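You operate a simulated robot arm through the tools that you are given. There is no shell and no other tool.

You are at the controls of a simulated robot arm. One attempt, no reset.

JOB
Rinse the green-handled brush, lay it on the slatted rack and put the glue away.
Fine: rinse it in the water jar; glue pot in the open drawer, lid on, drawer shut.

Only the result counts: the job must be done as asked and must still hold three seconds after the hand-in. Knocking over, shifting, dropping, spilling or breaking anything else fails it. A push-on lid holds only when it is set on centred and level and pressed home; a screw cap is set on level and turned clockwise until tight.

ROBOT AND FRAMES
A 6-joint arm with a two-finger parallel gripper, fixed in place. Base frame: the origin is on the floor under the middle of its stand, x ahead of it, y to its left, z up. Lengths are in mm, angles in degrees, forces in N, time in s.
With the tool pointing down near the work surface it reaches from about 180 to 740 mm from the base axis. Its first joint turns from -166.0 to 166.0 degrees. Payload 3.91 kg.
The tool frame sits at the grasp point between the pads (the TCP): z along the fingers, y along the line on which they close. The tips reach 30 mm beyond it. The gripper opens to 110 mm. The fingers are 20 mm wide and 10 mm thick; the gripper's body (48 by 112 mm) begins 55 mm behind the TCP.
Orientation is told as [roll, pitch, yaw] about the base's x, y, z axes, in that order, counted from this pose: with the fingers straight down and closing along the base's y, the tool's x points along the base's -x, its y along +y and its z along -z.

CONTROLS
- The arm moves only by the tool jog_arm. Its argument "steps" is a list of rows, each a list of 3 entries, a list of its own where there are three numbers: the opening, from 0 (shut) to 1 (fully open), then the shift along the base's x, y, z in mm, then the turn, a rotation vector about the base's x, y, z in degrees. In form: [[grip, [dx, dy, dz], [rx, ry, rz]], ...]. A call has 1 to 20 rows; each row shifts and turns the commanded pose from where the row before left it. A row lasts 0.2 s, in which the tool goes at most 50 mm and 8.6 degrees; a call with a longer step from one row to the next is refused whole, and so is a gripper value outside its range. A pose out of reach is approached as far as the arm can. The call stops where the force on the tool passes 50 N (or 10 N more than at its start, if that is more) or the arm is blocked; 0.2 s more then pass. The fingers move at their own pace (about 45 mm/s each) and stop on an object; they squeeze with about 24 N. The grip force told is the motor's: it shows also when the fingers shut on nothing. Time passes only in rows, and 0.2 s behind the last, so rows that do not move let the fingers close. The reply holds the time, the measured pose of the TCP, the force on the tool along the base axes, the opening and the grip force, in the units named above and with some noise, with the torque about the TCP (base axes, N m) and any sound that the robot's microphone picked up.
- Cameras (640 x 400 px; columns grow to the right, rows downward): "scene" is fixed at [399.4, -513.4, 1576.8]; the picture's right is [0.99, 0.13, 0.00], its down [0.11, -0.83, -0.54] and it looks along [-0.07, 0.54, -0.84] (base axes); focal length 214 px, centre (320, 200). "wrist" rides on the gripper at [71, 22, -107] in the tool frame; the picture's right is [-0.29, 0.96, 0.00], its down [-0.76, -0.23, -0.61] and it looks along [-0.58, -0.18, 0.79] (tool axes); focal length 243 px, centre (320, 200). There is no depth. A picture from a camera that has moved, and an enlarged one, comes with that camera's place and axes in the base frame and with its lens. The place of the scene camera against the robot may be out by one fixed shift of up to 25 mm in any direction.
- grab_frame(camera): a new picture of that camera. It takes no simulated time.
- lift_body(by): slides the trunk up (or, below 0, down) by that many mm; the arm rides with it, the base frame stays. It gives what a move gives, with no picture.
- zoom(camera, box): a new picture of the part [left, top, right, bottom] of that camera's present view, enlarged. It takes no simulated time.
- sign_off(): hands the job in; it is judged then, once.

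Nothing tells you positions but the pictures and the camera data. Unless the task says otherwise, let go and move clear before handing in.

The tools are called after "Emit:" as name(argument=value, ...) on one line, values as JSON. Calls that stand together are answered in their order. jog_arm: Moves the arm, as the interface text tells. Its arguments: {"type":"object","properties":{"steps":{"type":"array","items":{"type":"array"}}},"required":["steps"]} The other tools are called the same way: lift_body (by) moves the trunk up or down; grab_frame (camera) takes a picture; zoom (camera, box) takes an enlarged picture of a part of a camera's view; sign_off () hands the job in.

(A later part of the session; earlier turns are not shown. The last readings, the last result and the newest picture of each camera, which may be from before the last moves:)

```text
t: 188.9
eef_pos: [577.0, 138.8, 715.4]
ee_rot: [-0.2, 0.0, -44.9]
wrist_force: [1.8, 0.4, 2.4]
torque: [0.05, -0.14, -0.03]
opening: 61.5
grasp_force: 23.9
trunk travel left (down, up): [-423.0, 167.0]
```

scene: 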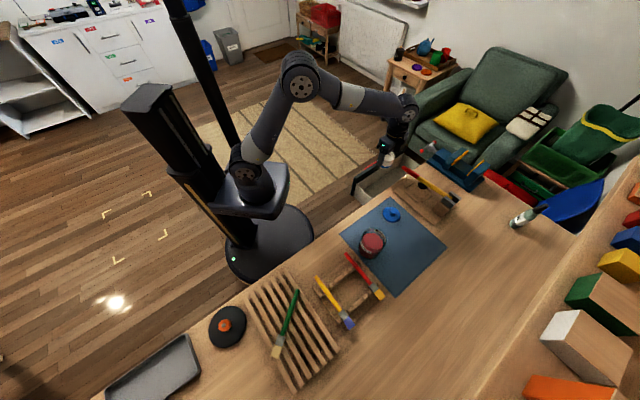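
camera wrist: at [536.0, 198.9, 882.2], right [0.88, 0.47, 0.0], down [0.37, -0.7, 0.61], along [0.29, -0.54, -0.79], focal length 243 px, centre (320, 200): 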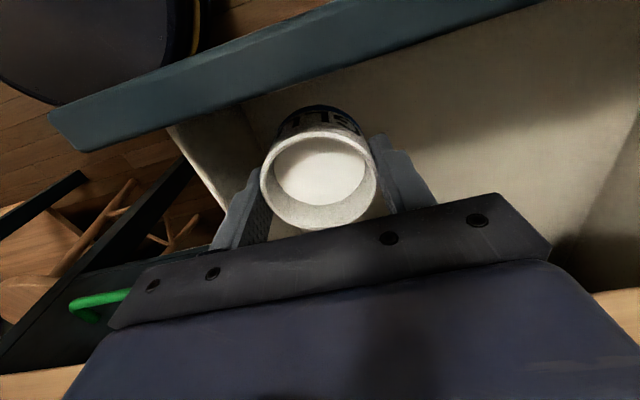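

The pot stands on the drawer floor. I'll open the fingers modestly and rise straight out.

Emit:
jog_arm(steps=[[0.58, [0, 0, 0], [0, 0, 0]], [0.62, [0, 0, 0], [0, 0, 0]], [0.68, [0, 0, 0], [0, 0, 0]], [0.68, [0, 0, 0], [0, 0, 0]], [0.68, [0, 0, 10], [0, 0, 0]], [0.68, [0, 0, 20], [0, 0, 0]], [0.68, [0, 0, 30], [0, 0, 0]], [0.68, [0, 0, 40], [0, 0, 0]], [0.68, [0, 0, 40], [0, 0, 0]], [0.68, [0, 0, 40], [0, 0, 0]], [0.68, [0, 0, 40], [0, 0, 0]], [0.68, [0, 0, 30], [0, 0, 0]], [0.68, [0, 0, 0], [0, 0, 0]]])

Emit:
grab_frame(camera="wrist")

Emit:
zoom(camera="scene", box=[340, 140, 440, 220])

```text
t: 191.7
eef_pos: [575.3, 139.4, 968.1]
ee_rot: [-0.1, -0.1, -45.0]
wrist_force: [0.3, 0.5, -1.0]
torque: [0.03, 0.0, -0.02]
opening: 74.7
grasp_force: 0.0
trunk travel left (down, up): [-423.0, 167.0]
```

```text
taken
camera wrist: at [540.4, 205.0, 1074.9], right [0.88, 0.47, 0.0], down [0.37, -0.7, 0.61], along [0.29, -0.54, -0.79], focal length 243 px, centre (320, 200)
```

wrist: 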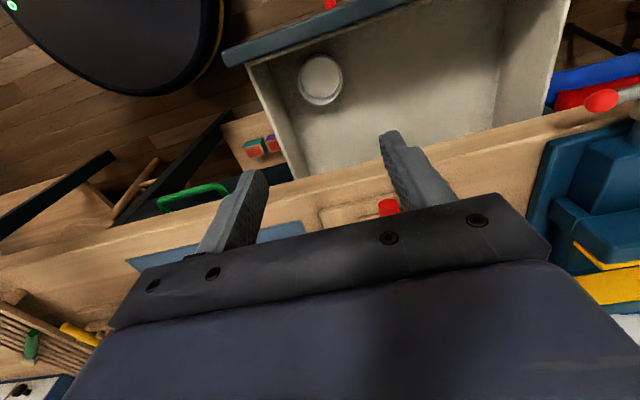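

```text
5.00 times, centred on (390, 180) of scene
camera zoom: at [399.4, -513.4, 1576.8], right [0.99, 0.13, 0.0], down [0.11, -0.83, -0.54], along [-0.07, 0.54, -0.84], focal length 1072 px, centre (-30, 300)
```

zoom: 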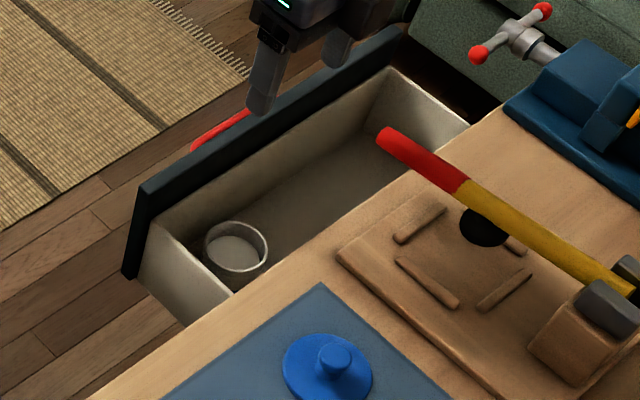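

The pot stands well placed in the drawer. Now I'll fetch the lid, returning by exact commanded offsets so it stays concentric with the pot.

Emit:
jog_arm(steps=[[0.5, [7, -36, 0], [0, 0, 0]], [0.5, [7, -36, 0], [0, 0, 0]], [0.5, [7, -36, 0], [0, 0, 0]], [0.5, [7, -36, 0], [0, 0, 0]], [0.5, [7, -36, 0], [0, 0, 0]], [0.5, [5.6, -31.7, 0], [0, 0, 0]], [0.5, [0, 0, 0], [0, 0, 0]], [0.5, [0, 0, -25], [0, 0, 0]], [0.5, [0, 0, -20], [0, 0, 0]], [0.5, [0, 0, 0], [0, 0, 0]]])

Emit:
zoom(camera="wrist", box=[230, 60, 410, 230])

```text
t: 193.9
eef_pos: [617.5, -72.7, 921.9]
ee_rot: [-0.1, -0.1, -44.9]
wrist_force: [-0.6, -0.9, 0.1]
torque: [0.01, 0.03, -0.04]
opening: 55.1
grasp_force: 0.1
trunk travel left (down, up): [-423.0, 167.0]
```

```text
2.35 times, centred on (320, 145) of wrist
camera zoom: at [581.9, -7.0, 1028.2], right [0.88, 0.47, 0.0], down [0.37, -0.7, 0.61], along [0.29, -0.54, -0.79], focal length 571 px, centre (320, 329)
```

zoom: 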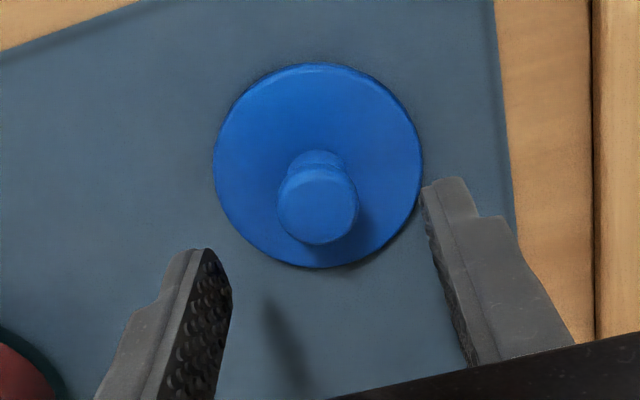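

Emit:
jog_arm(steps=[[0.5, [0, 0, -18], [0, 0, 0]], [0.5, [0, 0, -9], [0, 0, 0]], [0.5, [0, 0, -4.3], [0, 0, 0]], [0.5, [0, 0, 0], [0, 0, 0]], [0.4, [0, 0, 0], [0, 0, 0]], [0.3, [0, 0, 0], [0, 0, 0]], [0.22, [0, 0, 0], [0, 0, 0]], [0.15, [0, 0, 0], [0, 0, 0]], [0.08, [0, 0, 0], [0, 0, 0]], [0.08, [0, 0, 0], [0, 0, 0]], [0.08, [0, 0, 0], [0, 0, 0]]])

Emit:
zoom(camera="wrist", box=[230, 60, 410, 230])

```text
t: 196.3
eef_pos: [616.9, -73.1, 890.2]
ee_rot: [-0.1, 0.0, -45.0]
wrist_force: [-0.9, 0.7, -0.3]
torque: [-0.01, 0.02, 0.01]
opening: 21.1
grasp_force: 24.2
trunk travel left (down, up): [-423.0, 167.0]
```

```text
2.35 times, centred on (320, 145) of wrist
camera zoom: at [581.8, -7.1, 996.6], right [0.88, 0.47, 0.0], down [0.37, -0.7, 0.61], along [0.29, -0.54, -0.79], focal length 571 px, centre (320, 329)
```

zoom: 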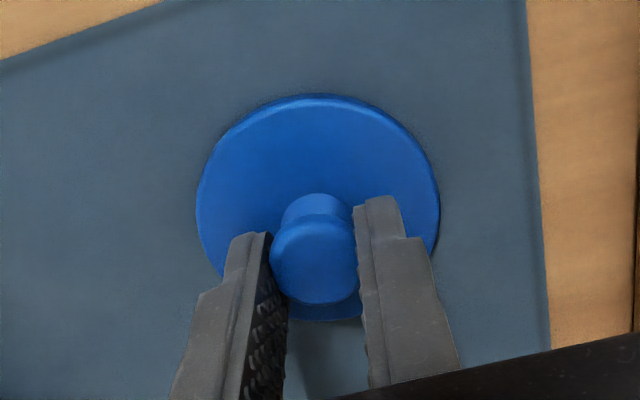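

The grip is identical to before. I'll lift the lid and carry it back over the pot in the drawer.

Emit:
jog_arm(steps=[[0.08, [0, 0, 5], [0, 0, 0]], [0.08, [0, 0, 20], [0, 0, 0]], [0.08, [0, 0, 40], [0, 0, 0]], [0.08, [-5.6, 31.7, 0], [0, 0, 0]], [0.08, [-7, 36, 0], [0, 0, 0]], [0.08, [-7, 36, 0], [0, 0, 0]], [0.08, [-7, 36, 0], [0, 0, 0]], [0.08, [-7, 36, 0], [0, 0, 0]], [0.08, [-7, 36, 0], [0, 0, 0]], [0.08, [0, 0, 0], [0, 0, 0]], [0.08, [0, 0, -40], [0, 0, 0]], [0.08, [0, 0, -40], [0, 0, 0]], [0.08, [0, 0, 0], [0, 0, 0]]])

Emit:
grab_frame(camera="wrist")

Emit:
zoom(camera="scene", box=[350, 140, 430, 210])

```text
t: 199.1
eef_pos: [576.4, 139.0, 875.2]
ee_rot: [-0.1, -0.2, -45.0]
wrist_force: [0.4, 0.1, 0.4]
torque: [-0.02, 0.01, 0.01]
opening: 21.4
grasp_force: 23.6
trunk travel left (down, up): [-423.0, 167.0]
```

```text
taken
camera wrist: at [541.4, 205.2, 982.2], right [0.88, 0.47, 0.0], down [0.37, -0.7, 0.61], along [0.29, -0.54, -0.79], focal length 243 px, centre (320, 200)
```

wrist: 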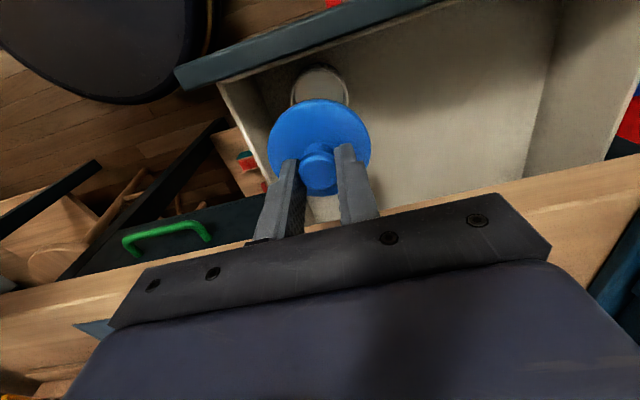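

```text
5.71 times, centred on (390, 175) of scene
camera zoom: at [399.4, -513.4, 1576.8], right [0.99, 0.13, 0.0], down [0.11, -0.83, -0.54], along [-0.07, 0.54, -0.84], focal length 1226 px, centre (-80, 343)
```

zoom: 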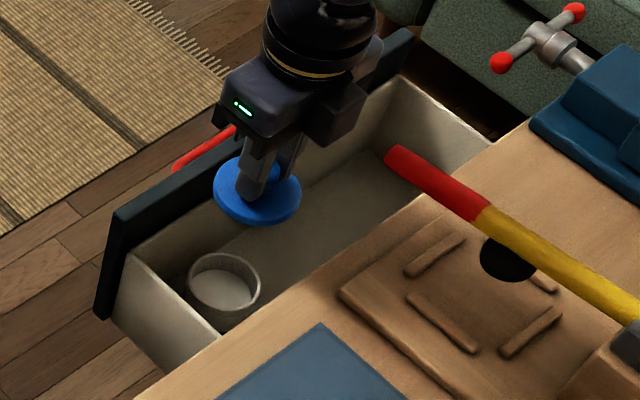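

The lid is over the pot. I'll lower it into the drawer to about 15 mm above the rim and check.

Emit:
jog_arm(steps=[[0.08, [0, 0, -25], [0, 0, 0]], [0.08, [0, 0, -25], [0, 0, 0]], [0.08, [0, 0, -25], [0, 0, 0]], [0.08, [0, 0, -15], [0, 0, 0]], [0.08, [0, 0, -10], [0, 0, 0]], [0.08, [0, 0, 0], [0, 0, 0]]])

Emit:
zoom(camera="wrist", box=[230, 60, 410, 230])

Emit:
zoom(camera="scene", box=[355, 150, 415, 205])

```text
t: 200.5
eef_pos: [577.0, 140.3, 775.7]
ee_rot: [-0.1, -0.1, -45.0]
wrist_force: [0.1, 0.3, -0.4]
torque: [0.0, -0.02, 0.06]
opening: 21.4
grasp_force: 23.8
trunk travel left (down, up): [-423.0, 167.0]
```

```text
2.35 times, centred on (320, 145) of wrist
camera zoom: at [541.1, 205.3, 881.5], right [0.88, 0.47, 0.0], down [0.37, -0.7, 0.61], along [0.29, -0.54, -0.79], focal length 571 px, centre (320, 329)
```

zoom: 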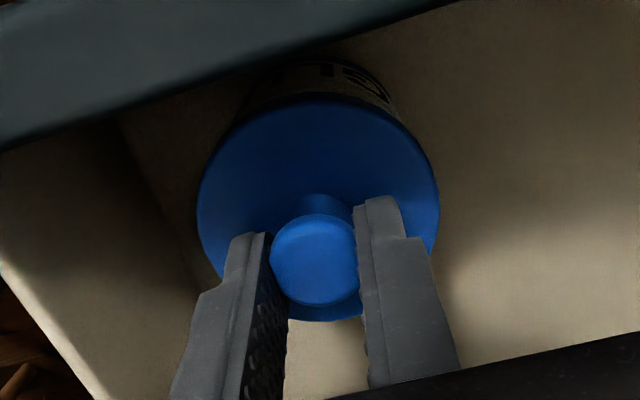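

```text
7.27 times, centred on (385, 178) of scene
camera zoom: at [399.4, -513.4, 1576.8], right [0.99, 0.13, 0.0], down [0.11, -0.83, -0.54], along [-0.07, 0.54, -0.84], focal length 1560 px, centre (-153, 364)
```

zoom: 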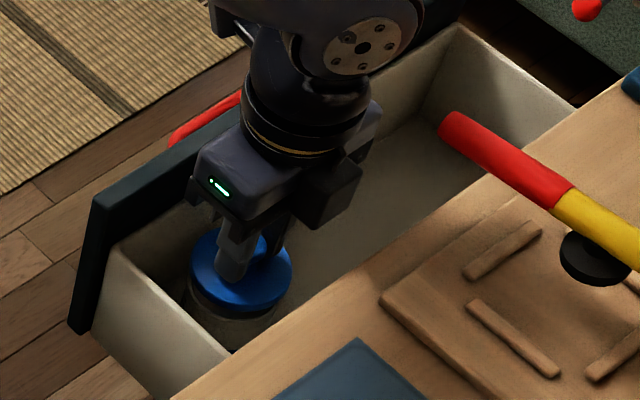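

It's aligned over the pot. Lowering onto the rim in small steps, then pressing.

Emit:
jog_arm(steps=[[0.08, [0, 0, -6], [0, 0, 0]], [0.08, [0, 0, -4], [0, 0, 0]], [0.08, [0, 0, -2], [0, 0, 0]], [0.08, [0, 0, 0], [0, 0, 0]]])

Emit:
jog_arm(steps=[[0.08, [0, 0, -2], [0, 0, 0]], [0.08, [0, 0, 0], [0, 0, 0]]])

Emit:
jog_arm(steps=[[0.08, [0, 0, -1.5], [0, 0, 0]], [0.08, [0, 0, 0], [0, 0, 0]]])

```text
t: 201.5
eef_pos: [577.2, 139.3, 763.8]
ee_rot: [0.0, -0.2, -44.9]
wrist_force: [-0.1, 0.4, -0.3]
torque: [-0.01, -0.03, -0.01]
opening: 21.3
grasp_force: 24.2
trunk travel left (down, up): [-423.0, 167.0]
```

```text
t: 202.1
eef_pos: [576.7, 139.8, 761.4]
ee_rot: [-0.1, -0.1, -45.0]
wrist_force: [-0.3, 0.4, -0.8]
torque: [0.03, 0.01, -0.01]
opening: 21.2
grasp_force: 23.6
trunk travel left (down, up): [-423.0, 167.0]
```

```text
t: 202.7
eef_pos: [576.2, 139.3, 759.9]
ee_rot: [0.0, 0.0, -45.0]
wrist_force: [-0.1, -0.3, -0.9]
torque: [0.0, -0.01, 0.04]
opening: 21.4
grasp_force: 24.0
trunk travel left (down, up): [-423.0, 167.0]
```

Emit:
jog_arm(steps=[[0.08, [0, 0, -1.5], [0, 0, 0]], [0.08, [0, 0, 0], [0, 0, 0]]])

Emit:
jog_arm(steps=[[0.08, [0, 0, -1.5], [0, 0, 0]], [0.08, [0, 0, 0], [0, 0, 0]]])

```text
t: 203.3
eef_pos: [576.1, 138.8, 757.9]
ee_rot: [0.0, -0.1, -45.0]
wrist_force: [0.1, 0.3, -0.4]
torque: [-0.01, -0.03, 0.02]
opening: 21.2
grasp_force: 24.2
trunk travel left (down, up): [-423.0, 167.0]
```

```text
t: 203.9
eef_pos: [577.6, 139.9, 759.3]
ee_rot: [0.0, -0.1, -45.0]
wrist_force: [-1.5, -1.5, 15.7]
torque: [0.02, 0.11, 0.04]
opening: 21.2
grasp_force: 23.5
trunk travel left (down, up): [-423.0, 167.0]
heard: snap
```

Snap heard as the lid went on. I'll press a little further and then check.

Emit:
jog_arm(steps=[[0.08, [0, 0, -1.5], [0, 0, 0]], [0.08, [0, 0, 0], [0, 0, 0]]])

Emit:
jog_arm(steps=[[0.08, [0, 0, 2], [0, 0, 0]], [0.08, [0, 0, 0], [0, 0, 0]]])

```text
t: 204.5
eef_pos: [577.0, 139.3, 758.4]
ee_rot: [0.3, -0.1, -45.0]
wrist_force: [0.4, -1.8, 30.8]
torque: [0.0, 0.11, -0.04]
opening: 21.6
grasp_force: 24.0
trunk travel left (down, up): [-423.0, 167.0]
```

```text
t: 205.1
eef_pos: [576.3, 140.0, 757.5]
ee_rot: [0.0, -0.1, -45.0]
wrist_force: [4.1, 3.2, 22.6]
torque: [0.1, -0.13, -0.01]
opening: 21.2
grasp_force: 24.2
trunk travel left (down, up): [-423.0, 167.0]
```

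The lid is pressed. I'll ease to a light downward load and open while still pressing slightly, so nothing pulls the lid up.

Emit:
jog_arm(steps=[[0.08, [0, 0, 0.8], [0, 0, 0]], [0.08, [0, 0, 0], [0, 0, 0]]])

```text
t: 205.7
eef_pos: [575.6, 138.9, 756.9]
ee_rot: [-0.2, 0.0, -45.0]
wrist_force: [3.6, 2.9, 10.8]
torque: [0.04, -0.1, -0.01]
opening: 21.0
grasp_force: 24.3
trunk travel left (down, up): [-423.0, 167.0]
```

Emit:
jog_arm(steps=[[0.2, [0, 0, 0], [0, 0, 0]], [0.3, [0, 0, 0], [0, 0, 0]], [0.4, [0, 0, 0], [0, 0, 0]], [0.4, [0, 0, 0], [0, 0, 0]], [0.4, [0, 0, 10], [0, 0, 0]], [0.4, [0, 0, 20], [0, 0, 0]], [0.4, [0, 0, 30], [0, 0, 0]], [0.4, [0, 0, 40], [0, 0, 0]], [0.4, [0, 0, 40], [0, 0, 0]], [0.4, [0, 0, 40], [0, 0, 0]], [0.4, [0, 0, 30], [0, 0, 0]], [0.4, [0, 0, 0], [0, 0, 0]]])

Emit:
grab_frame(camera="wrist")

Emit:
zoom(camera="scene", box=[355, 150, 415, 205])

Emit:
zoom(camera="wrist", box=[270, 20, 370, 130])

```text
t: 208.3
eef_pos: [576.6, 138.9, 967.5]
ee_rot: [-0.1, -0.1, -45.0]
wrist_force: [0.5, 0.7, 0.5]
torque: [0.0, 0.02, 0.02]
opening: 43.6
grasp_force: 0.0
trunk travel left (down, up): [-423.0, 167.0]
```

```text
taken
camera wrist: at [541.7, 204.6, 1074.6], right [0.88, 0.47, 0.0], down [0.37, -0.7, 0.61], along [0.29, -0.54, -0.79], focal length 243 px, centre (320, 200)
```

wrist: 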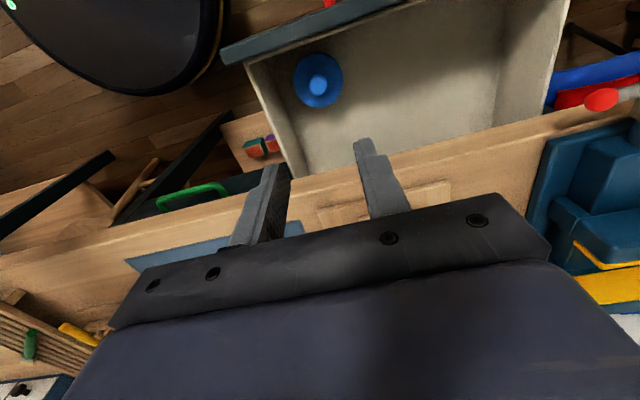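

```text
7.27 times, centred on (385, 178) of scene
camera zoom: at [399.4, -513.4, 1576.8], right [0.99, 0.13, 0.0], down [0.11, -0.83, -0.54], along [-0.07, 0.54, -0.84], focal length 1560 px, centre (-153, 364)
```

zoom: 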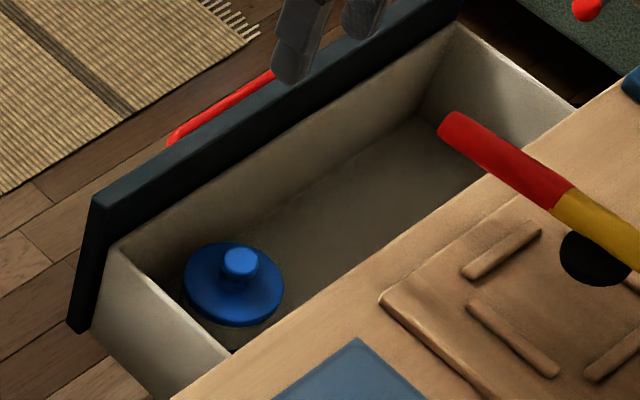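

```text
3.64 times, centred on (320, 75) of wrist
camera zoom: at [541.7, 204.6, 1074.6], right [0.88, 0.47, 0.0], down [0.37, -0.7, 0.61], along [0.29, -0.54, -0.79], focal length 882 px, centre (320, 654)
```

zoom: 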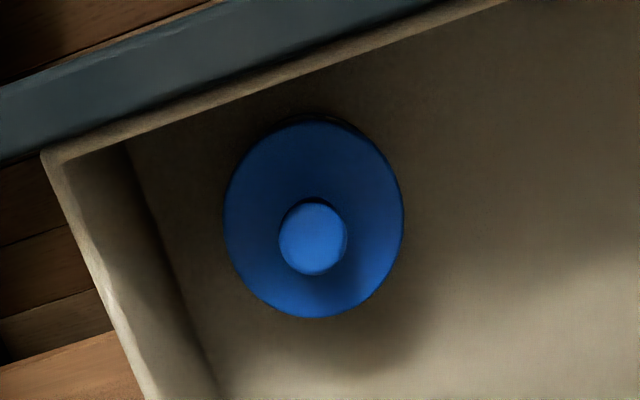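

The glue pot stands in the drawer with its lid on level. Next I shut the drawer: I'll move in front of it, close the fingers, and tilt the tool 45° toward the bench so only the fingertips push on the front panel beside the red handle.

Emit:
jog_arm(steps=[[0.2, [-34, 24.7, 0], [0, 0, 0]], [0, [-34, 24.7, 0], [0, 0, 0]], [0, [-33.6, 24.6, 0], [0, 0, 0]], [0, [0, 0, 0], [-5.3, -5.3, 0]], [0, [0, 0, 0], [-5.3, -5.3, 0]], [0, [0, 0, 0], [-5.3, -5.3, 0]], [0, [0, 0, 0], [-5.3, -5.3, 0]], [0, [0, 0, 0], [-5.3, -5.3, 0]], [0, [0, 0, 0], [-5.3, -5.3, 0]], [0, [0, 0, 0], [0, 0, 0]]])

Emit:
grab_frame(camera="wrist")

Emit:
zoom(camera="scene", box=[320, 110, 440, 210])

```text
t: 210.5
eef_pos: [475.4, 213.5, 966.6]
ee_rot: [-0.1, -45.1, -45.0]
wrist_force: [0.3, 0.0, 0.8]
torque: [-0.01, 0.0, -0.02]
opening: 0.1
grasp_force: 24.3
trunk travel left (down, up): [-423.0, 167.0]
```

```text
taken
camera wrist: at [400.6, 317.5, 992.7], right [0.82, 0.53, 0.2], down [-0.09, -0.24, 0.97], along [0.56, -0.81, -0.15], focal length 243 px, centre (320, 200)
```

wrist: 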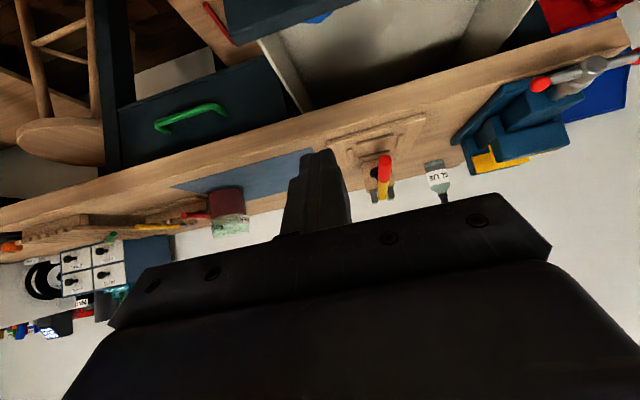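

```text
4.00 times, centred on (380, 160) of scene
camera zoom: at [399.4, -513.4, 1576.8], right [0.99, 0.13, 0.0], down [0.11, -0.83, -0.54], along [-0.07, 0.54, -0.84], focal length 858 px, centre (80, 360)
```

zoom: 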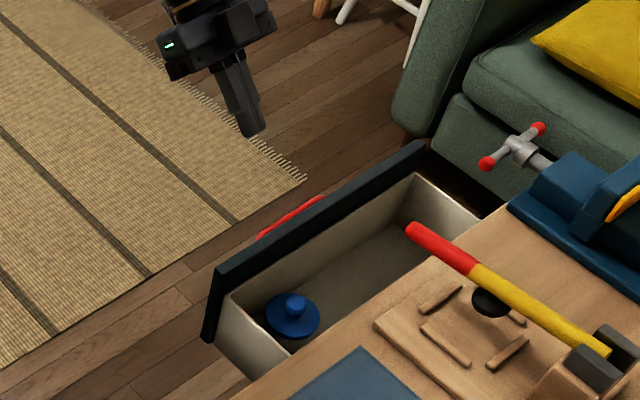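

The fingertips are in front of the panel with about 20 mm clearance. I'll lower to panel height.

Emit:
jog_arm(steps=[[0, [0, 0, -40], [0, 0, 0]], [0, [0, 0, -40], [0, 0, 0]], [0, [0, 0, -40], [0, 0, 0]], [0, [0, 0, -40], [0, 0, 0]], [0, [0, 0, -30], [0, 0, 0]], [0, [0, 0, -16], [0, 0, 0]], [0, [0, 0, 0], [0, 0, 0]]])

Emit:
grab_frame(camera="wrist")

Emit:
zoom(camera="scene", box=[320, 110, 440, 210])

```text
t: 212.1
eef_pos: [474.9, 213.2, 761.9]
ee_rot: [-0.1, -45.0, -45.0]
wrist_force: [-1.0, -0.6, -0.2]
torque: [-0.02, 0.01, -0.04]
opening: 0.0
grasp_force: 23.9
trunk travel left (down, up): [-423.0, 167.0]
```

```text
taken
camera wrist: at [400.7, 317.7, 787.4], right [0.82, 0.53, 0.2], down [-0.09, -0.24, 0.97], along [0.56, -0.81, -0.15], focal length 243 px, centre (320, 200)
```

wrist: 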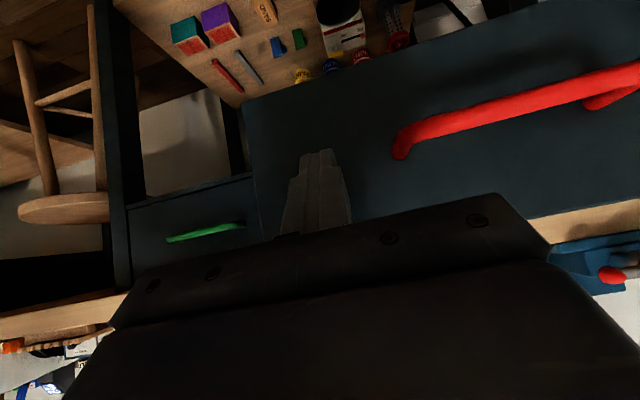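

```text
4.00 times, centred on (380, 160) of scene
camera zoom: at [399.4, -513.4, 1576.8], right [0.99, 0.13, 0.0], down [0.11, -0.83, -0.54], along [-0.07, 0.54, -0.84], focal length 858 px, centre (80, 360)
```

zoom: 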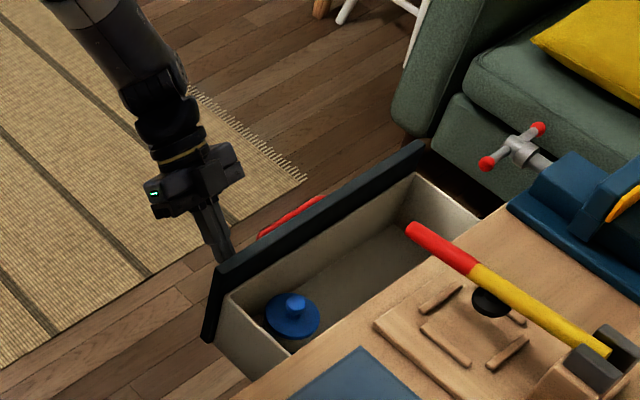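

The fingertips face the panel between its end and the handle. I'll advance slowly to make contact.

Emit:
jog_arm(steps=[[0, [5.7, -5.6, 0], [0, 0, 0]], [0, [5.7, -5.6, 0], [0, 0, 0]], [0, [4.3, -4.2, 0], [0, 0, 0]], [0, [0, 0, 0], [0, 0, 0]]])

Emit:
jog_arm(steps=[[0, [3.6, -3.5, 0], [0, 0, 0]], [0, [3.6, -3.5, 0], [0, 0, 0]], [0, [0, 0, 0], [0, 0, 0]]])

Emit:
zoom(camera="wrist", box=[220, 80, 420, 240])

```text
t: 213.1
eef_pos: [491.1, 198.5, 762.0]
ee_rot: [-0.1, -45.0, -45.0]
wrist_force: [0.0, 0.8, -0.4]
torque: [0.01, 0.0, -0.04]
opening: 0.0
grasp_force: 23.9
trunk travel left (down, up): [-423.0, 167.0]
```

```text
t: 213.9
eef_pos: [498.3, 190.1, 761.8]
ee_rot: [-0.1, -45.0, -45.0]
wrist_force: [-0.4, -0.2, -0.7]
torque: [0.02, -0.03, 0.03]
opening: 0.0
grasp_force: 23.7
trunk travel left (down, up): [-423.0, 167.0]
```

```text
2.50 times, centred on (320, 160) of wrist
camera zoom: at [423.7, 295.2, 787.4], right [0.82, 0.53, 0.2], down [-0.09, -0.24, 0.97], along [0.56, -0.81, -0.15], focal length 606 px, centre (320, 300)
```

zoom: 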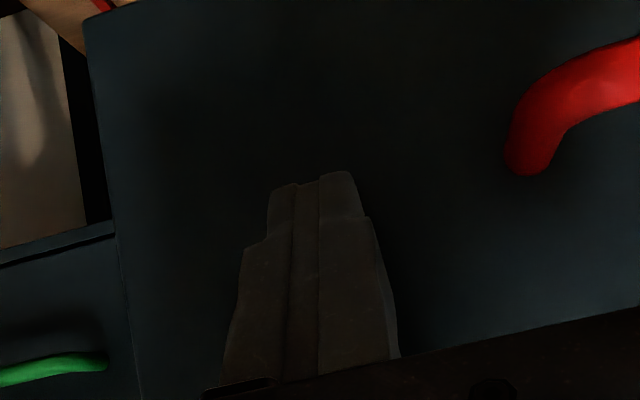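

Emit:
jog_arm(steps=[[0, [3.6, -3.5, 0], [0, 0, 0]], [0, [3.6, -3.5, 0], [0, 0, 0]], [0, [0, 0, 0], [0, 0, 0]]])

Emit:
zoom(camera="scene", box=[340, 130, 440, 210])

```text
t: 214.7
eef_pos: [506.1, 183.0, 762.7]
ee_rot: [-0.1, -45.1, -44.9]
wrist_force: [-0.9, 0.2, -0.5]
torque: [-0.03, 0.01, -0.03]
opening: 0.0
grasp_force: 23.6
trunk travel left (down, up): [-423.0, 167.0]
```

```text
5.00 times, centred on (390, 170) of scene
camera zoom: at [399.4, -513.4, 1576.8], right [0.99, 0.13, 0.0], down [0.11, -0.83, -0.54], along [-0.07, 0.54, -0.84], focal length 1072 px, centre (-30, 350)
```

zoom: 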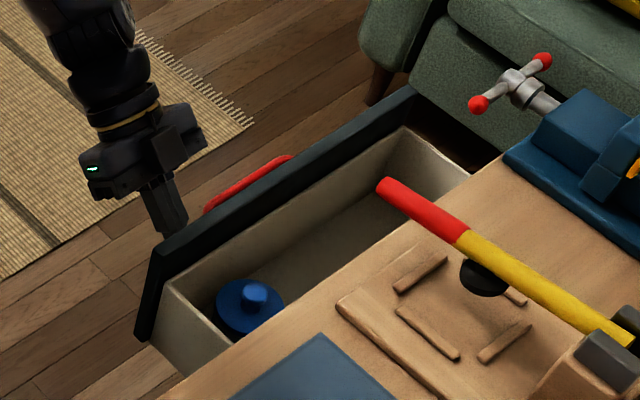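

The drawer is sliding easily and the pot rides along steadily. I'll keep pushing at a gentle, constant speed.

Emit:
jog_arm(steps=[[0, [2.5, -2.45, 0], [0, 0, 0]], [0, [3, -2.95, 0], [0, 0, 0]], [0, [3.5, -3.45, 0], [0, 0, 0]], [0, [3.5, -3.45, 0], [0, 0, 0]], [0, [3.5, -3.45, 0], [0, 0, 0]], [0, [3.5, -3.45, 0], [0, 0, 0]], [0, [3.5, -3.45, 0], [0, 0, 0]], [0, [3.5, -3.45, 0], [0, 0, 0]], [0, [3.5, -3.45, 0], [0, 0, 0]], [0, [3.5, -3.45, 0], [0, 0, 0]], [0, [3.5, -3.45, 0], [0, 0, 0]], [0, [3, -2.95, 0], [0, 0, 0]], [0, [2, -2, 0], [0, 0, 0]], [0, [0, 0, 0], [0, 0, 0]]])

Emit:
zoom(camera="scene", box=[340, 130, 440, 210])

Emit:
grab_frame(camera="wrist")

```text
t: 217.7
eef_pos: [547.8, 139.9, 762.0]
ee_rot: [-0.1, -45.0, -45.1]
wrist_force: [0.3, 1.3, 0.2]
torque: [0.05, 0.03, 0.0]
opening: 0.0
grasp_force: 24.2
trunk travel left (down, up): [-423.0, 167.0]
```

```text
5.00 times, centred on (390, 170) of scene
camera zoom: at [399.4, -513.4, 1576.8], right [0.99, 0.13, 0.0], down [0.11, -0.83, -0.54], along [-0.07, 0.54, -0.84], focal length 1072 px, centre (-30, 350)
```

zoom: 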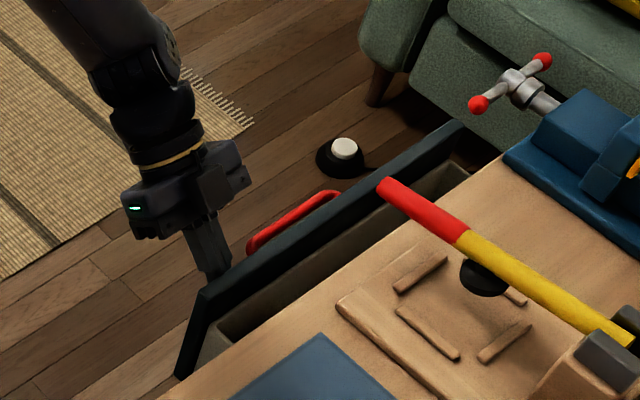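

```text
taken
camera wrist: at [472.8, 246.0, 787.2], right [0.82, 0.53, 0.2], down [-0.09, -0.24, 0.97], along [0.56, -0.81, -0.15], focal length 243 px, centre (320, 200)
```

wrist: 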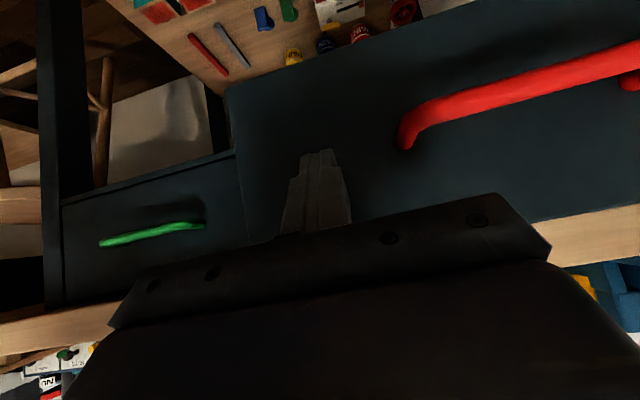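

Over half shut. Continuing at the same pace, slowing toward the end.

Emit:
jog_arm(steps=[[0, [2.5, -2.45, 0], [0, 0, 0]], [0, [3, -2.95, 0], [0, 0, 0]], [0, [3.5, -3.45, 0], [0, 0, 0]], [0, [3.5, -3.45, 0], [0, 0, 0]], [0, [3.5, -3.45, 0], [0, 0, 0]], [0, [3.5, -3.45, 0], [0, 0, 0]], [0, [3.5, -3.45, 0], [0, 0, 0]], [0, [3.5, -3.45, 0], [0, 0, 0]], [0, [3, -2.95, 0], [0, 0, 0]], [0, [2, -2, 0], [0, 0, 0]], [0, [0, 0, 0], [0, 0, 0]]])

Emit:
zoom(camera="scene", box=[340, 130, 440, 210])

Emit:
grab_frame(camera="wrist")

```text
t: 220.1
eef_pos: [578.4, 109.9, 760.9]
ee_rot: [-0.2, -45.0, -45.0]
wrist_force: [-0.1, -0.5, -0.3]
torque: [-0.01, 0.02, -0.01]
opening: 0.0
grasp_force: 24.2
trunk travel left (down, up): [-423.0, 167.0]
```

```text
5.00 times, centred on (390, 170) of scene
camera zoom: at [399.4, -513.4, 1576.8], right [0.99, 0.13, 0.0], down [0.11, -0.83, -0.54], along [-0.07, 0.54, -0.84], focal length 1072 px, centre (-30, 350)
```

zoom: 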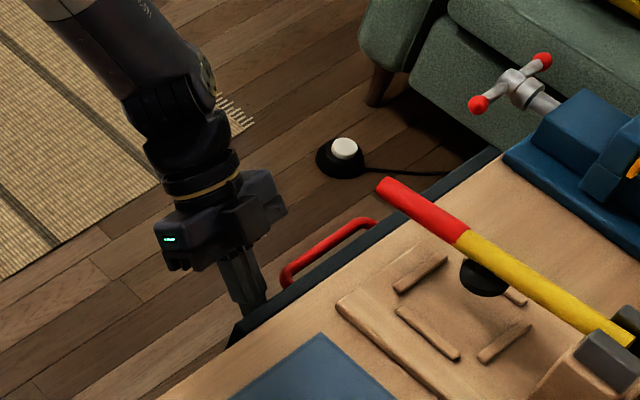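

```text
taken
camera wrist: at [504.6, 214.3, 786.8], right [0.82, 0.53, 0.2], down [-0.09, -0.24, 0.97], along [0.56, -0.81, -0.15], focal length 243 px, centre (320, 200)
```

wrist: 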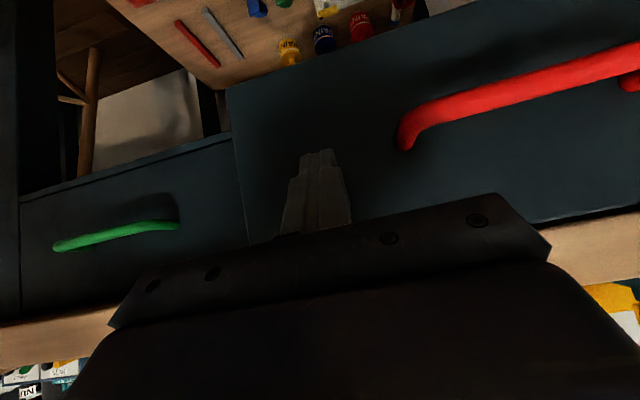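

Almost shut. I'll continue in smaller steps and watch for the stop.

Emit:
jog_arm(steps=[[0, [2, -2, 0], [0, 0, 0]], [0, [2, -2, 0], [0, 0, 0]], [0, [2, -2, 0], [0, 0, 0]], [0, [2, -2, 0], [0, 0, 0]], [0, [0, 0, 0], [0, 0, 0]]])

Emit:
jog_arm(steps=[[0, [2, -2, 0], [0, 0, 0]], [0, [2, -2, 0], [0, 0, 0]], [0, [0, 0, 0], [0, 0, 0]]])

Emit:
zoom(camera="scene", box=[340, 130, 440, 210])

```text
t: 221.3
eef_pos: [587.7, 101.2, 761.3]
ee_rot: [-0.1, -45.0, -45.0]
wrist_force: [-0.6, 0.9, 0.9]
torque: [0.03, -0.01, 0.01]
opening: 0.2
grasp_force: 24.3
trunk travel left (down, up): [-423.0, 167.0]
```

```text
t: 222.1
eef_pos: [590.0, 98.6, 760.6]
ee_rot: [-0.2, -45.0, -45.0]
wrist_force: [-0.8, 0.9, -0.1]
torque: [0.03, -0.02, 0.02]
opening: 0.0
grasp_force: 23.7
trunk travel left (down, up): [-423.0, 167.0]
```

```text
5.00 times, centred on (390, 170) of scene
camera zoom: at [399.4, -513.4, 1576.8], right [0.99, 0.13, 0.0], down [0.11, -0.83, -0.54], along [-0.07, 0.54, -0.84], focal length 1072 px, centre (-30, 350)
```

zoom: 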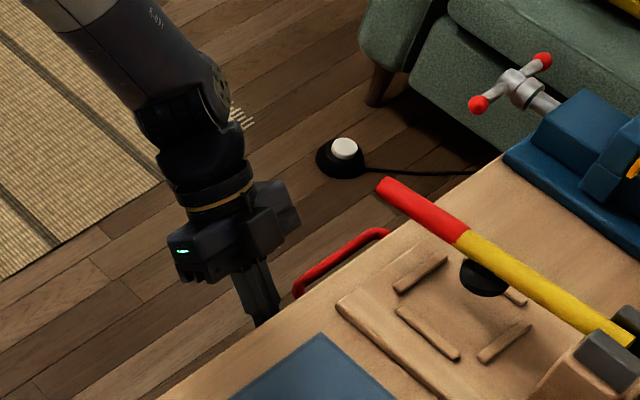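

Emit:
jog_arm(steps=[[0, [2, -2, 0], [0, 0, 0]], [0, [1.5, -1.5, 0], [0, 0, 0]], [0, [0, 0, 0], [0, 0, 0]]])

Emit:
jog_arm(steps=[[0, [1.5, -1.5, 0], [0, 0, 0]], [0, [1.5, -1.5, 0], [0, 0, 0]], [0, [0, 0, 0], [0, 0, 0]]])

Emit:
grab_frame(camera="wrist")

```text
t: 222.9
eef_pos: [593.9, 94.7, 763.2]
ee_rot: [0.0, -45.0, -45.0]
wrist_force: [-1.1, 0.3, 0.6]
torque: [0.05, 0.0, 0.0]
opening: 0.0
grasp_force: 23.9
trunk travel left (down, up): [-423.0, 167.0]
```

```text
t: 223.7
eef_pos: [596.9, 92.0, 762.6]
ee_rot: [-0.1, -45.2, -45.1]
wrist_force: [-1.8, 2.0, 0.0]
torque: [0.04, 0.01, 0.04]
opening: 0.1
grasp_force: 24.4
trunk travel left (down, up): [-423.0, 167.0]
```

```text
taken
camera wrist: at [523.1, 196.2, 787.1], right [0.82, 0.53, 0.2], down [-0.09, -0.24, 0.97], along [0.56, -0.81, -0.15], focal length 243 px, centre (320, 200)
```

wrist: 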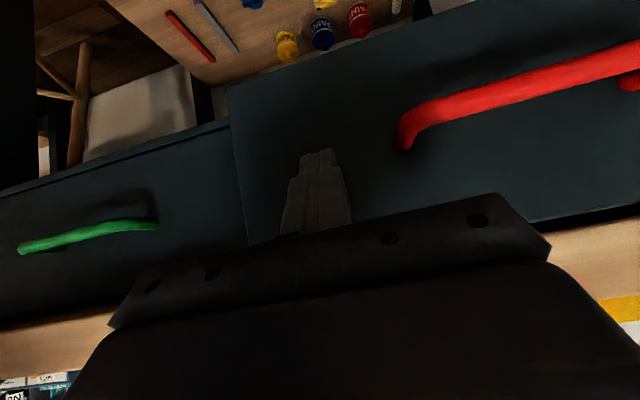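

Emit:
jog_arm(steps=[[0, [1.5, -1.5, 0], [0, 0, 0]], [0, [1.5, -1.5, 0], [0, 0, 0]], [0, [0, 0, 0], [0, 0, 0]]])

Emit:
jog_arm(steps=[[0, [1.5, -1.5, 0], [0, 0, 0]], [0, [1.5, -1.5, 0], [0, 0, 0]], [0, [0, 0, 0], [0, 0, 0]]])

```text
t: 224.5
eef_pos: [601.2, 88.6, 762.0]
ee_rot: [-0.1, -45.1, -45.0]
wrist_force: [-0.1, 0.4, -0.5]
torque: [0.03, -0.02, 0.01]
opening: 0.0
grasp_force: 23.5
trunk travel left (down, up): [-423.0, 167.0]
```

```text
t: 225.3
eef_pos: [602.9, 85.3, 762.6]
ee_rot: [-0.2, -44.9, -45.0]
wrist_force: [-0.3, 0.7, -0.1]
torque: [0.01, 0.03, 0.0]
opening: 0.0
grasp_force: 24.0
trunk travel left (down, up): [-423.0, 167.0]
```

Emit:
jog_arm(steps=[[0, [1.5, -1.5, 0], [0, 0, 0]], [0, [1.5, -1.5, 0], [0, 0, 0]], [0, [0, 0, 0], [0, 0, 0]]])

Emit:
jog_arm(steps=[[0, [1.5, -1.5, 0], [0, 0, 0]], [0, [1.5, -1.5, 0], [0, 0, 0]], [0, [0, 0, 0], [0, 0, 0]]])

Emit:
grab_frame(camera="wrist")

Emit:
zoom(camera="scene", box=[340, 130, 440, 210])

```text
t: 226.1
eef_pos: [607.7, 82.6, 761.4]
ee_rot: [-0.1, -45.0, -45.0]
wrist_force: [-0.1, 0.2, 0.9]
torque: [0.0, 0.03, -0.01]
opening: 0.0
grasp_force: 24.2
trunk travel left (down, up): [-423.0, 167.0]
```

```text
t: 226.9
eef_pos: [608.9, 80.8, 762.4]
ee_rot: [-0.1, -45.0, -45.1]
wrist_force: [-0.4, 0.3, -0.4]
torque: [-0.01, 0.04, 0.01]
opening: 0.1
grasp_force: 24.5
trunk travel left (down, up): [-423.0, 167.0]
```

```text
taken
camera wrist: at [535.0, 184.2, 787.0], right [0.82, 0.53, 0.2], down [-0.09, -0.24, 0.97], along [0.56, -0.81, -0.15], focal length 243 px, centre (320, 200)
```

wrist: 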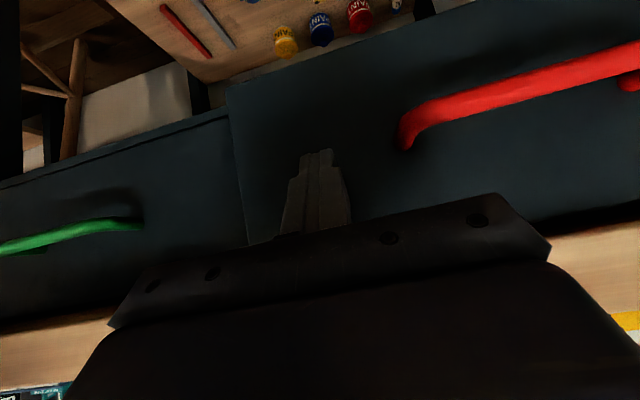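

```text
5.00 times, centred on (390, 170) of scene
camera zoom: at [399.4, -513.4, 1576.8], right [0.99, 0.13, 0.0], down [0.11, -0.83, -0.54], along [-0.07, 0.54, -0.84], focal length 1072 px, centre (-30, 350)
```

zoom: 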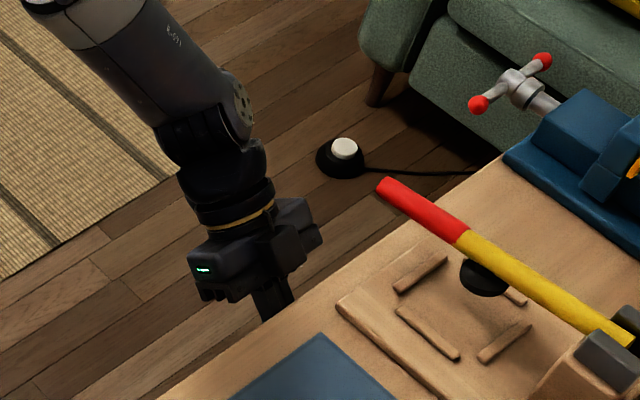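

The drawer fronts sit recessed under the bench overhang, and the red one is still slightly proud of its neighbour. I'll keep pushing gently.

Emit:
jog_arm(steps=[[0, [1.5, -1.5, 0], [0, 0, 0]], [0, [1.5, -1.5, 0], [0, 0, 0]], [0, [0, 0, 0], [0, 0, 0]]])

Emit:
jog_arm(steps=[[0, [1.5, -1.5, 0], [0, 0, 0]], [0, [1.5, -1.5, 0], [0, 0, 0]], [0, [0, 0, 0], [0, 0, 0]]])

Emit:
grab_frame(camera="wrist")

```text
t: 227.7
eef_pos: [611.4, 77.5, 762.1]
ee_rot: [-0.1, -45.0, -45.0]
wrist_force: [-0.5, -0.3, 0.0]
torque: [0.01, 0.01, 0.01]
opening: 0.2
grasp_force: 24.3
trunk travel left (down, up): [-423.0, 167.0]
```

```text
t: 228.5
eef_pos: [616.9, 73.5, 761.3]
ee_rot: [-0.1, -45.0, -45.0]
wrist_force: [-1.3, 0.7, -0.7]
torque: [0.03, 0.0, 0.0]
opening: 0.2
grasp_force: 24.1
trunk travel left (down, up): [-423.0, 167.0]
```

```text
taken
camera wrist: at [540.9, 178.0, 787.4], right [0.82, 0.53, 0.2], down [-0.09, -0.24, 0.97], along [0.56, -0.81, -0.15], focal length 243 px, centre (320, 200)
```

wrist: 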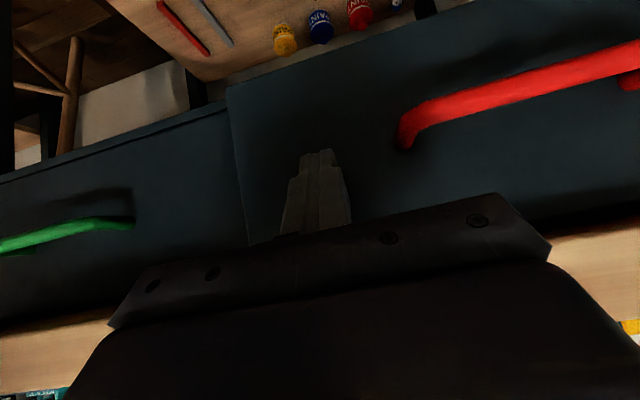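

The drawer needs perhaps 25 mm more. To keep the gripper body clear of the bench overhang, I'll back off a touch, lower 35 mm and continue pushing lower on the panel.

Emit:
jog_arm(steps=[[0, [-4, 4, 0], [0, 0, 0]], [0, [0, 0, -18], [0, 0, 0]], [0, [0, 0, -17], [0, 0, 0]], [0, [4, -4, 0], [0, 0, 0]], [0, [1.5, -1.5, 0], [0, 0, 0]], [0, [1.5, -1.5, 0], [0, 0, 0]], [0, [1.5, -1.5, 0], [0, 0, 0]], [0, [0, 0, 0], [0, 0, 0]]])

Emit:
grab_frame(camera="wrist")

```text
t: 230.3
eef_pos: [619.9, 70.7, 726.6]
ee_rot: [-0.1, -44.9, -45.0]
wrist_force: [-1.3, 1.0, 0.5]
torque: [0.05, -0.01, 0.02]
opening: 0.0
grasp_force: 23.6
trunk travel left (down, up): [-423.0, 167.0]
```

```text
taken
camera wrist: at [545.3, 173.6, 752.1], right [0.82, 0.53, 0.2], down [-0.09, -0.24, 0.97], along [0.56, -0.81, -0.15], focal length 243 px, centre (320, 200)
```

wrist: 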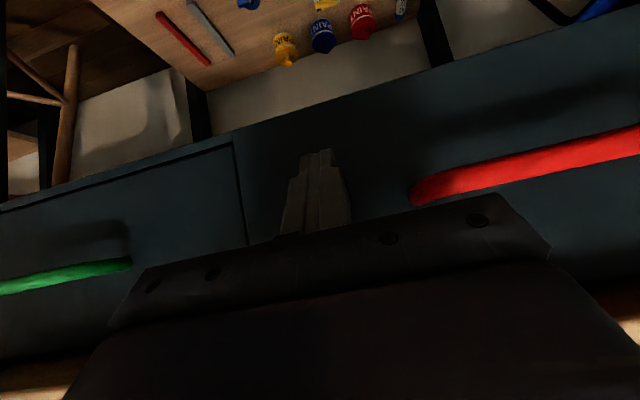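

Emit:
zoom(camera="wrist", box=[180, 90, 300, 250])

Emit:
jog_arm(steps=[[0, [1.5, -1.5, 0], [0, 0, 0]], [0, [1.5, -1.5, 0], [0, 0, 0]], [0, [0, 0, 0], [0, 0, 0]]])

Emit:
jog_arm(steps=[[0, [1.5, -1.5, 0], [0, 0, 0]], [0, [1.5, -1.5, 0], [0, 0, 0]], [0, [0, 0, 0], [0, 0, 0]]])

Emit:
zoom(camera="wrist", box=[180, 90, 300, 250])

```text
2.50 times, centred on (240, 170) of wrist
camera zoom: at [545.3, 173.6, 752.1], right [0.82, 0.53, 0.2], down [-0.09, -0.24, 0.97], along [0.56, -0.81, -0.15], focal length 606 px, centre (520, 275)
```

zoom: 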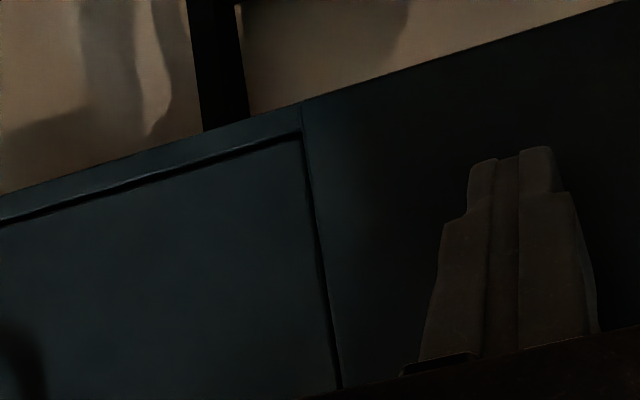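

```text
t: 231.1
eef_pos: [624.0, 64.9, 726.3]
ee_rot: [-0.1, -45.0, -44.9]
wrist_force: [-1.3, 1.6, 1.4]
torque: [0.01, -0.04, 0.0]
opening: 0.0
grasp_force: 23.7
trunk travel left (down, up): [-423.0, 167.0]
```

```text
t: 231.9
eef_pos: [626.5, 64.2, 726.0]
ee_rot: [-0.1, -45.0, -45.1]
wrist_force: [-0.7, 0.7, 0.0]
torque: [0.02, 0.02, 0.02]
opening: 0.0
grasp_force: 23.5
trunk travel left (down, up): [-423.0, 167.0]
```

```text
2.50 times, centred on (240, 170) of wrist
camera zoom: at [551.5, 167.6, 752.0], right [0.82, 0.53, 0.2], down [-0.09, -0.24, 0.97], along [0.56, -0.81, -0.15], focal length 606 px, centre (520, 275)
```

zoom: 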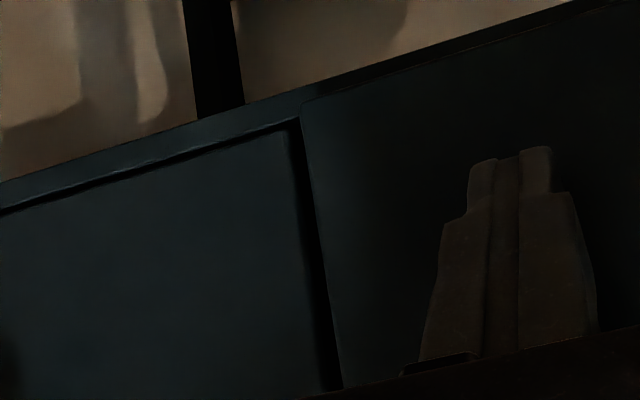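

Emit:
jog_arm(steps=[[0, [1.5, -1.5, 0], [0, 0, 0]], [0, [1.5, -1.5, 0], [0, 0, 0]], [0, [0, 0, 0], [0, 0, 0]]])

Emit:
jog_arm(steps=[[0, [1.5, -1.5, 0], [0, 0, 0]], [0, [1.5, -1.5, 0], [0, 0, 0]], [0, [0, 0, 0], [0, 0, 0]]])

Emit:
zoom(camera="wrist", box=[180, 90, 300, 250])

```text
t: 232.7
eef_pos: [629.2, 60.0, 727.7]
ee_rot: [-0.1, -45.0, -45.0]
wrist_force: [-0.9, -1.0, -1.6]
torque: [-0.01, 0.0, -0.02]
opening: 0.0
grasp_force: 23.8
trunk travel left (down, up): [-423.0, 167.0]
```

```text
t: 233.5
eef_pos: [631.8, 57.0, 728.0]
ee_rot: [0.0, -44.9, -45.1]
wrist_force: [-0.7, 0.7, -0.9]
torque: [0.01, -0.03, 0.02]
opening: 0.1
grasp_force: 24.1
trunk travel left (down, up): [-423.0, 167.0]
```

```text
2.50 times, centred on (240, 170) of wrist
camera zoom: at [557.5, 161.7, 752.1], right [0.82, 0.53, 0.2], down [-0.09, -0.24, 0.97], along [0.56, -0.81, -0.15], focal length 606 px, centre (520, 275)
```

zoom: 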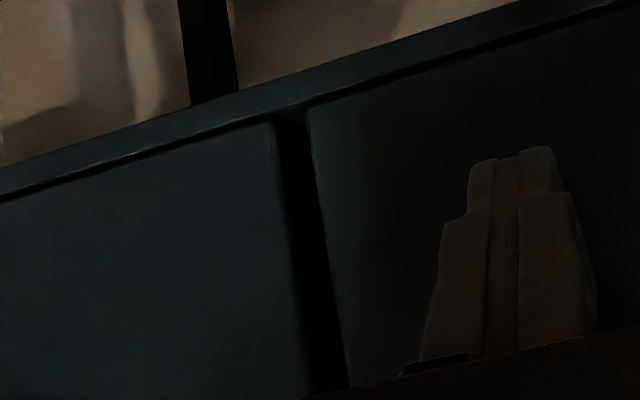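

The red front is now about level with its neighbour. I'll nudge on until I feel the stop.

Emit:
jog_arm(steps=[[0, [1.4, -1.4, 0], [0, 0, 0]], [0, [1.4, -1.4, 0], [0, 0, 0]], [0, [0, 0, 0], [0, 0, 0]]])

Emit:
jog_arm(steps=[[0, [1.4, -1.4, 0], [0, 0, 0]], [0, [1.4, -1.4, 0], [0, 0, 0]], [0, [0, 0, 0], [0, 0, 0]]])

Emit:
zoom(camera="wrist", box=[180, 90, 300, 250])

```text
t: 234.3
eef_pos: [633.3, 54.1, 726.1]
ee_rot: [-0.1, -45.1, -45.0]
wrist_force: [-1.4, 0.7, -0.1]
torque: [-0.01, -0.07, -0.02]
opening: 0.2
grasp_force: 23.7
trunk travel left (down, up): [-423.0, 167.0]
```

```text
t: 235.1
eef_pos: [633.5, 55.8, 727.6]
ee_rot: [-0.2, -45.1, -44.8]
wrist_force: [-35.3, 30.2, -0.9]
torque: [-1.12, -1.31, -0.38]
opening: 0.0
grasp_force: 24.0
trunk travel left (down, up): [-423.0, 167.0]
```

```text
2.50 times, centred on (240, 170) of wrist
camera zoom: at [559.8, 158.8, 751.8], right [0.82, 0.53, 0.2], down [-0.08, -0.24, 0.97], along [0.56, -0.81, -0.15], focal length 606 px, centre (520, 275)
```

zoom: 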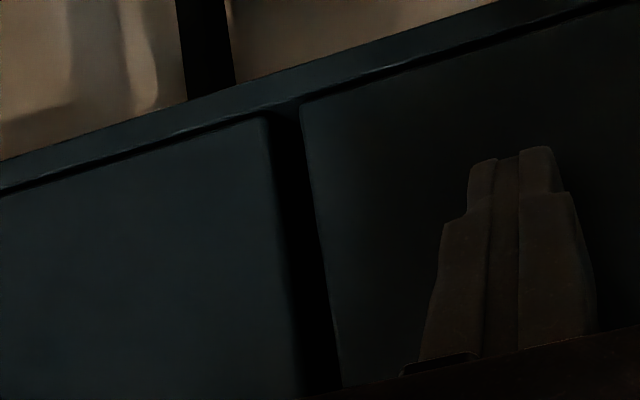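

Hard stop reached: the drawer is fully shut. I'll back away slowly and verify that it stays shut.

Emit:
jog_arm(steps=[[0, [-1, 1, 0], [0, 0, 0]], [0, [-1, 1, 0], [0, 0, 0]], [0, [-1, 1, 0], [0, 0, 0]], [0, [-1, 1, 0], [0, 0, 0]], [0, [-3, 3, 0], [0, 0, 0]], [0, [-6, 6, 0], [0, 0, 0]], [0, [-10, 10, 0], [0, 0, 0]], [0, [-15, 15, 0], [0, 0, 0]], [0, [-20, 20, 0], [0, 0, 0]], [0, [-25, 25, 0], [0, 0, 0]], [0, [0, 0, 0], [0, 0, 0]]])

Emit:
grab_frame(camera="wrist")

Emit:
zoom(camera="scene", box=[340, 130, 440, 210])

```text
t: 237.5
eef_pos: [554.7, 136.0, 727.3]
ee_rot: [-0.2, -45.0, -45.0]
wrist_force: [-0.6, 0.0, 0.0]
torque: [-0.03, 0.0, 0.02]
opening: 0.0
grasp_force: 24.4
trunk travel left (down, up): [-423.0, 167.0]
```

```text
taken
camera wrist: at [479.9, 239.8, 751.4], right [0.82, 0.53, 0.2], down [-0.09, -0.24, 0.97], along [0.56, -0.81, -0.15], focal length 243 px, centre (320, 200)
```

wrist: 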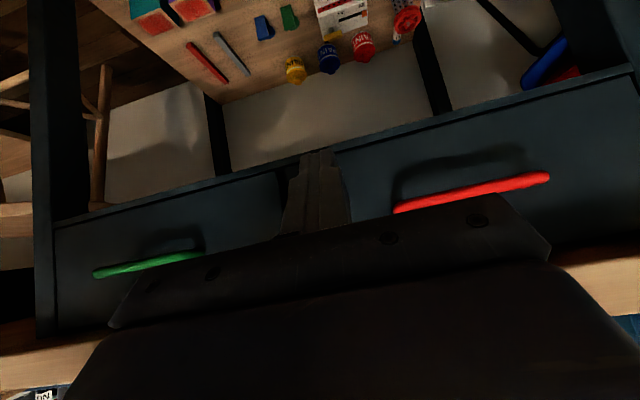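

```text
5.00 times, centred on (390, 170) of scene
camera zoom: at [399.4, -513.4, 1576.8], right [0.99, 0.13, 0.0], down [0.11, -0.83, -0.54], along [-0.07, 0.54, -0.84], focal length 1072 px, centre (-30, 350)
```

zoom: 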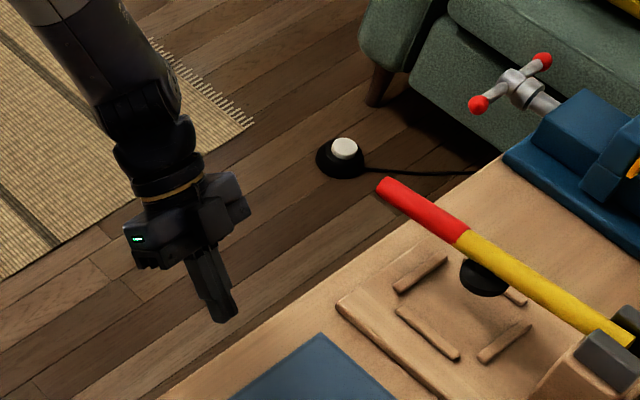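

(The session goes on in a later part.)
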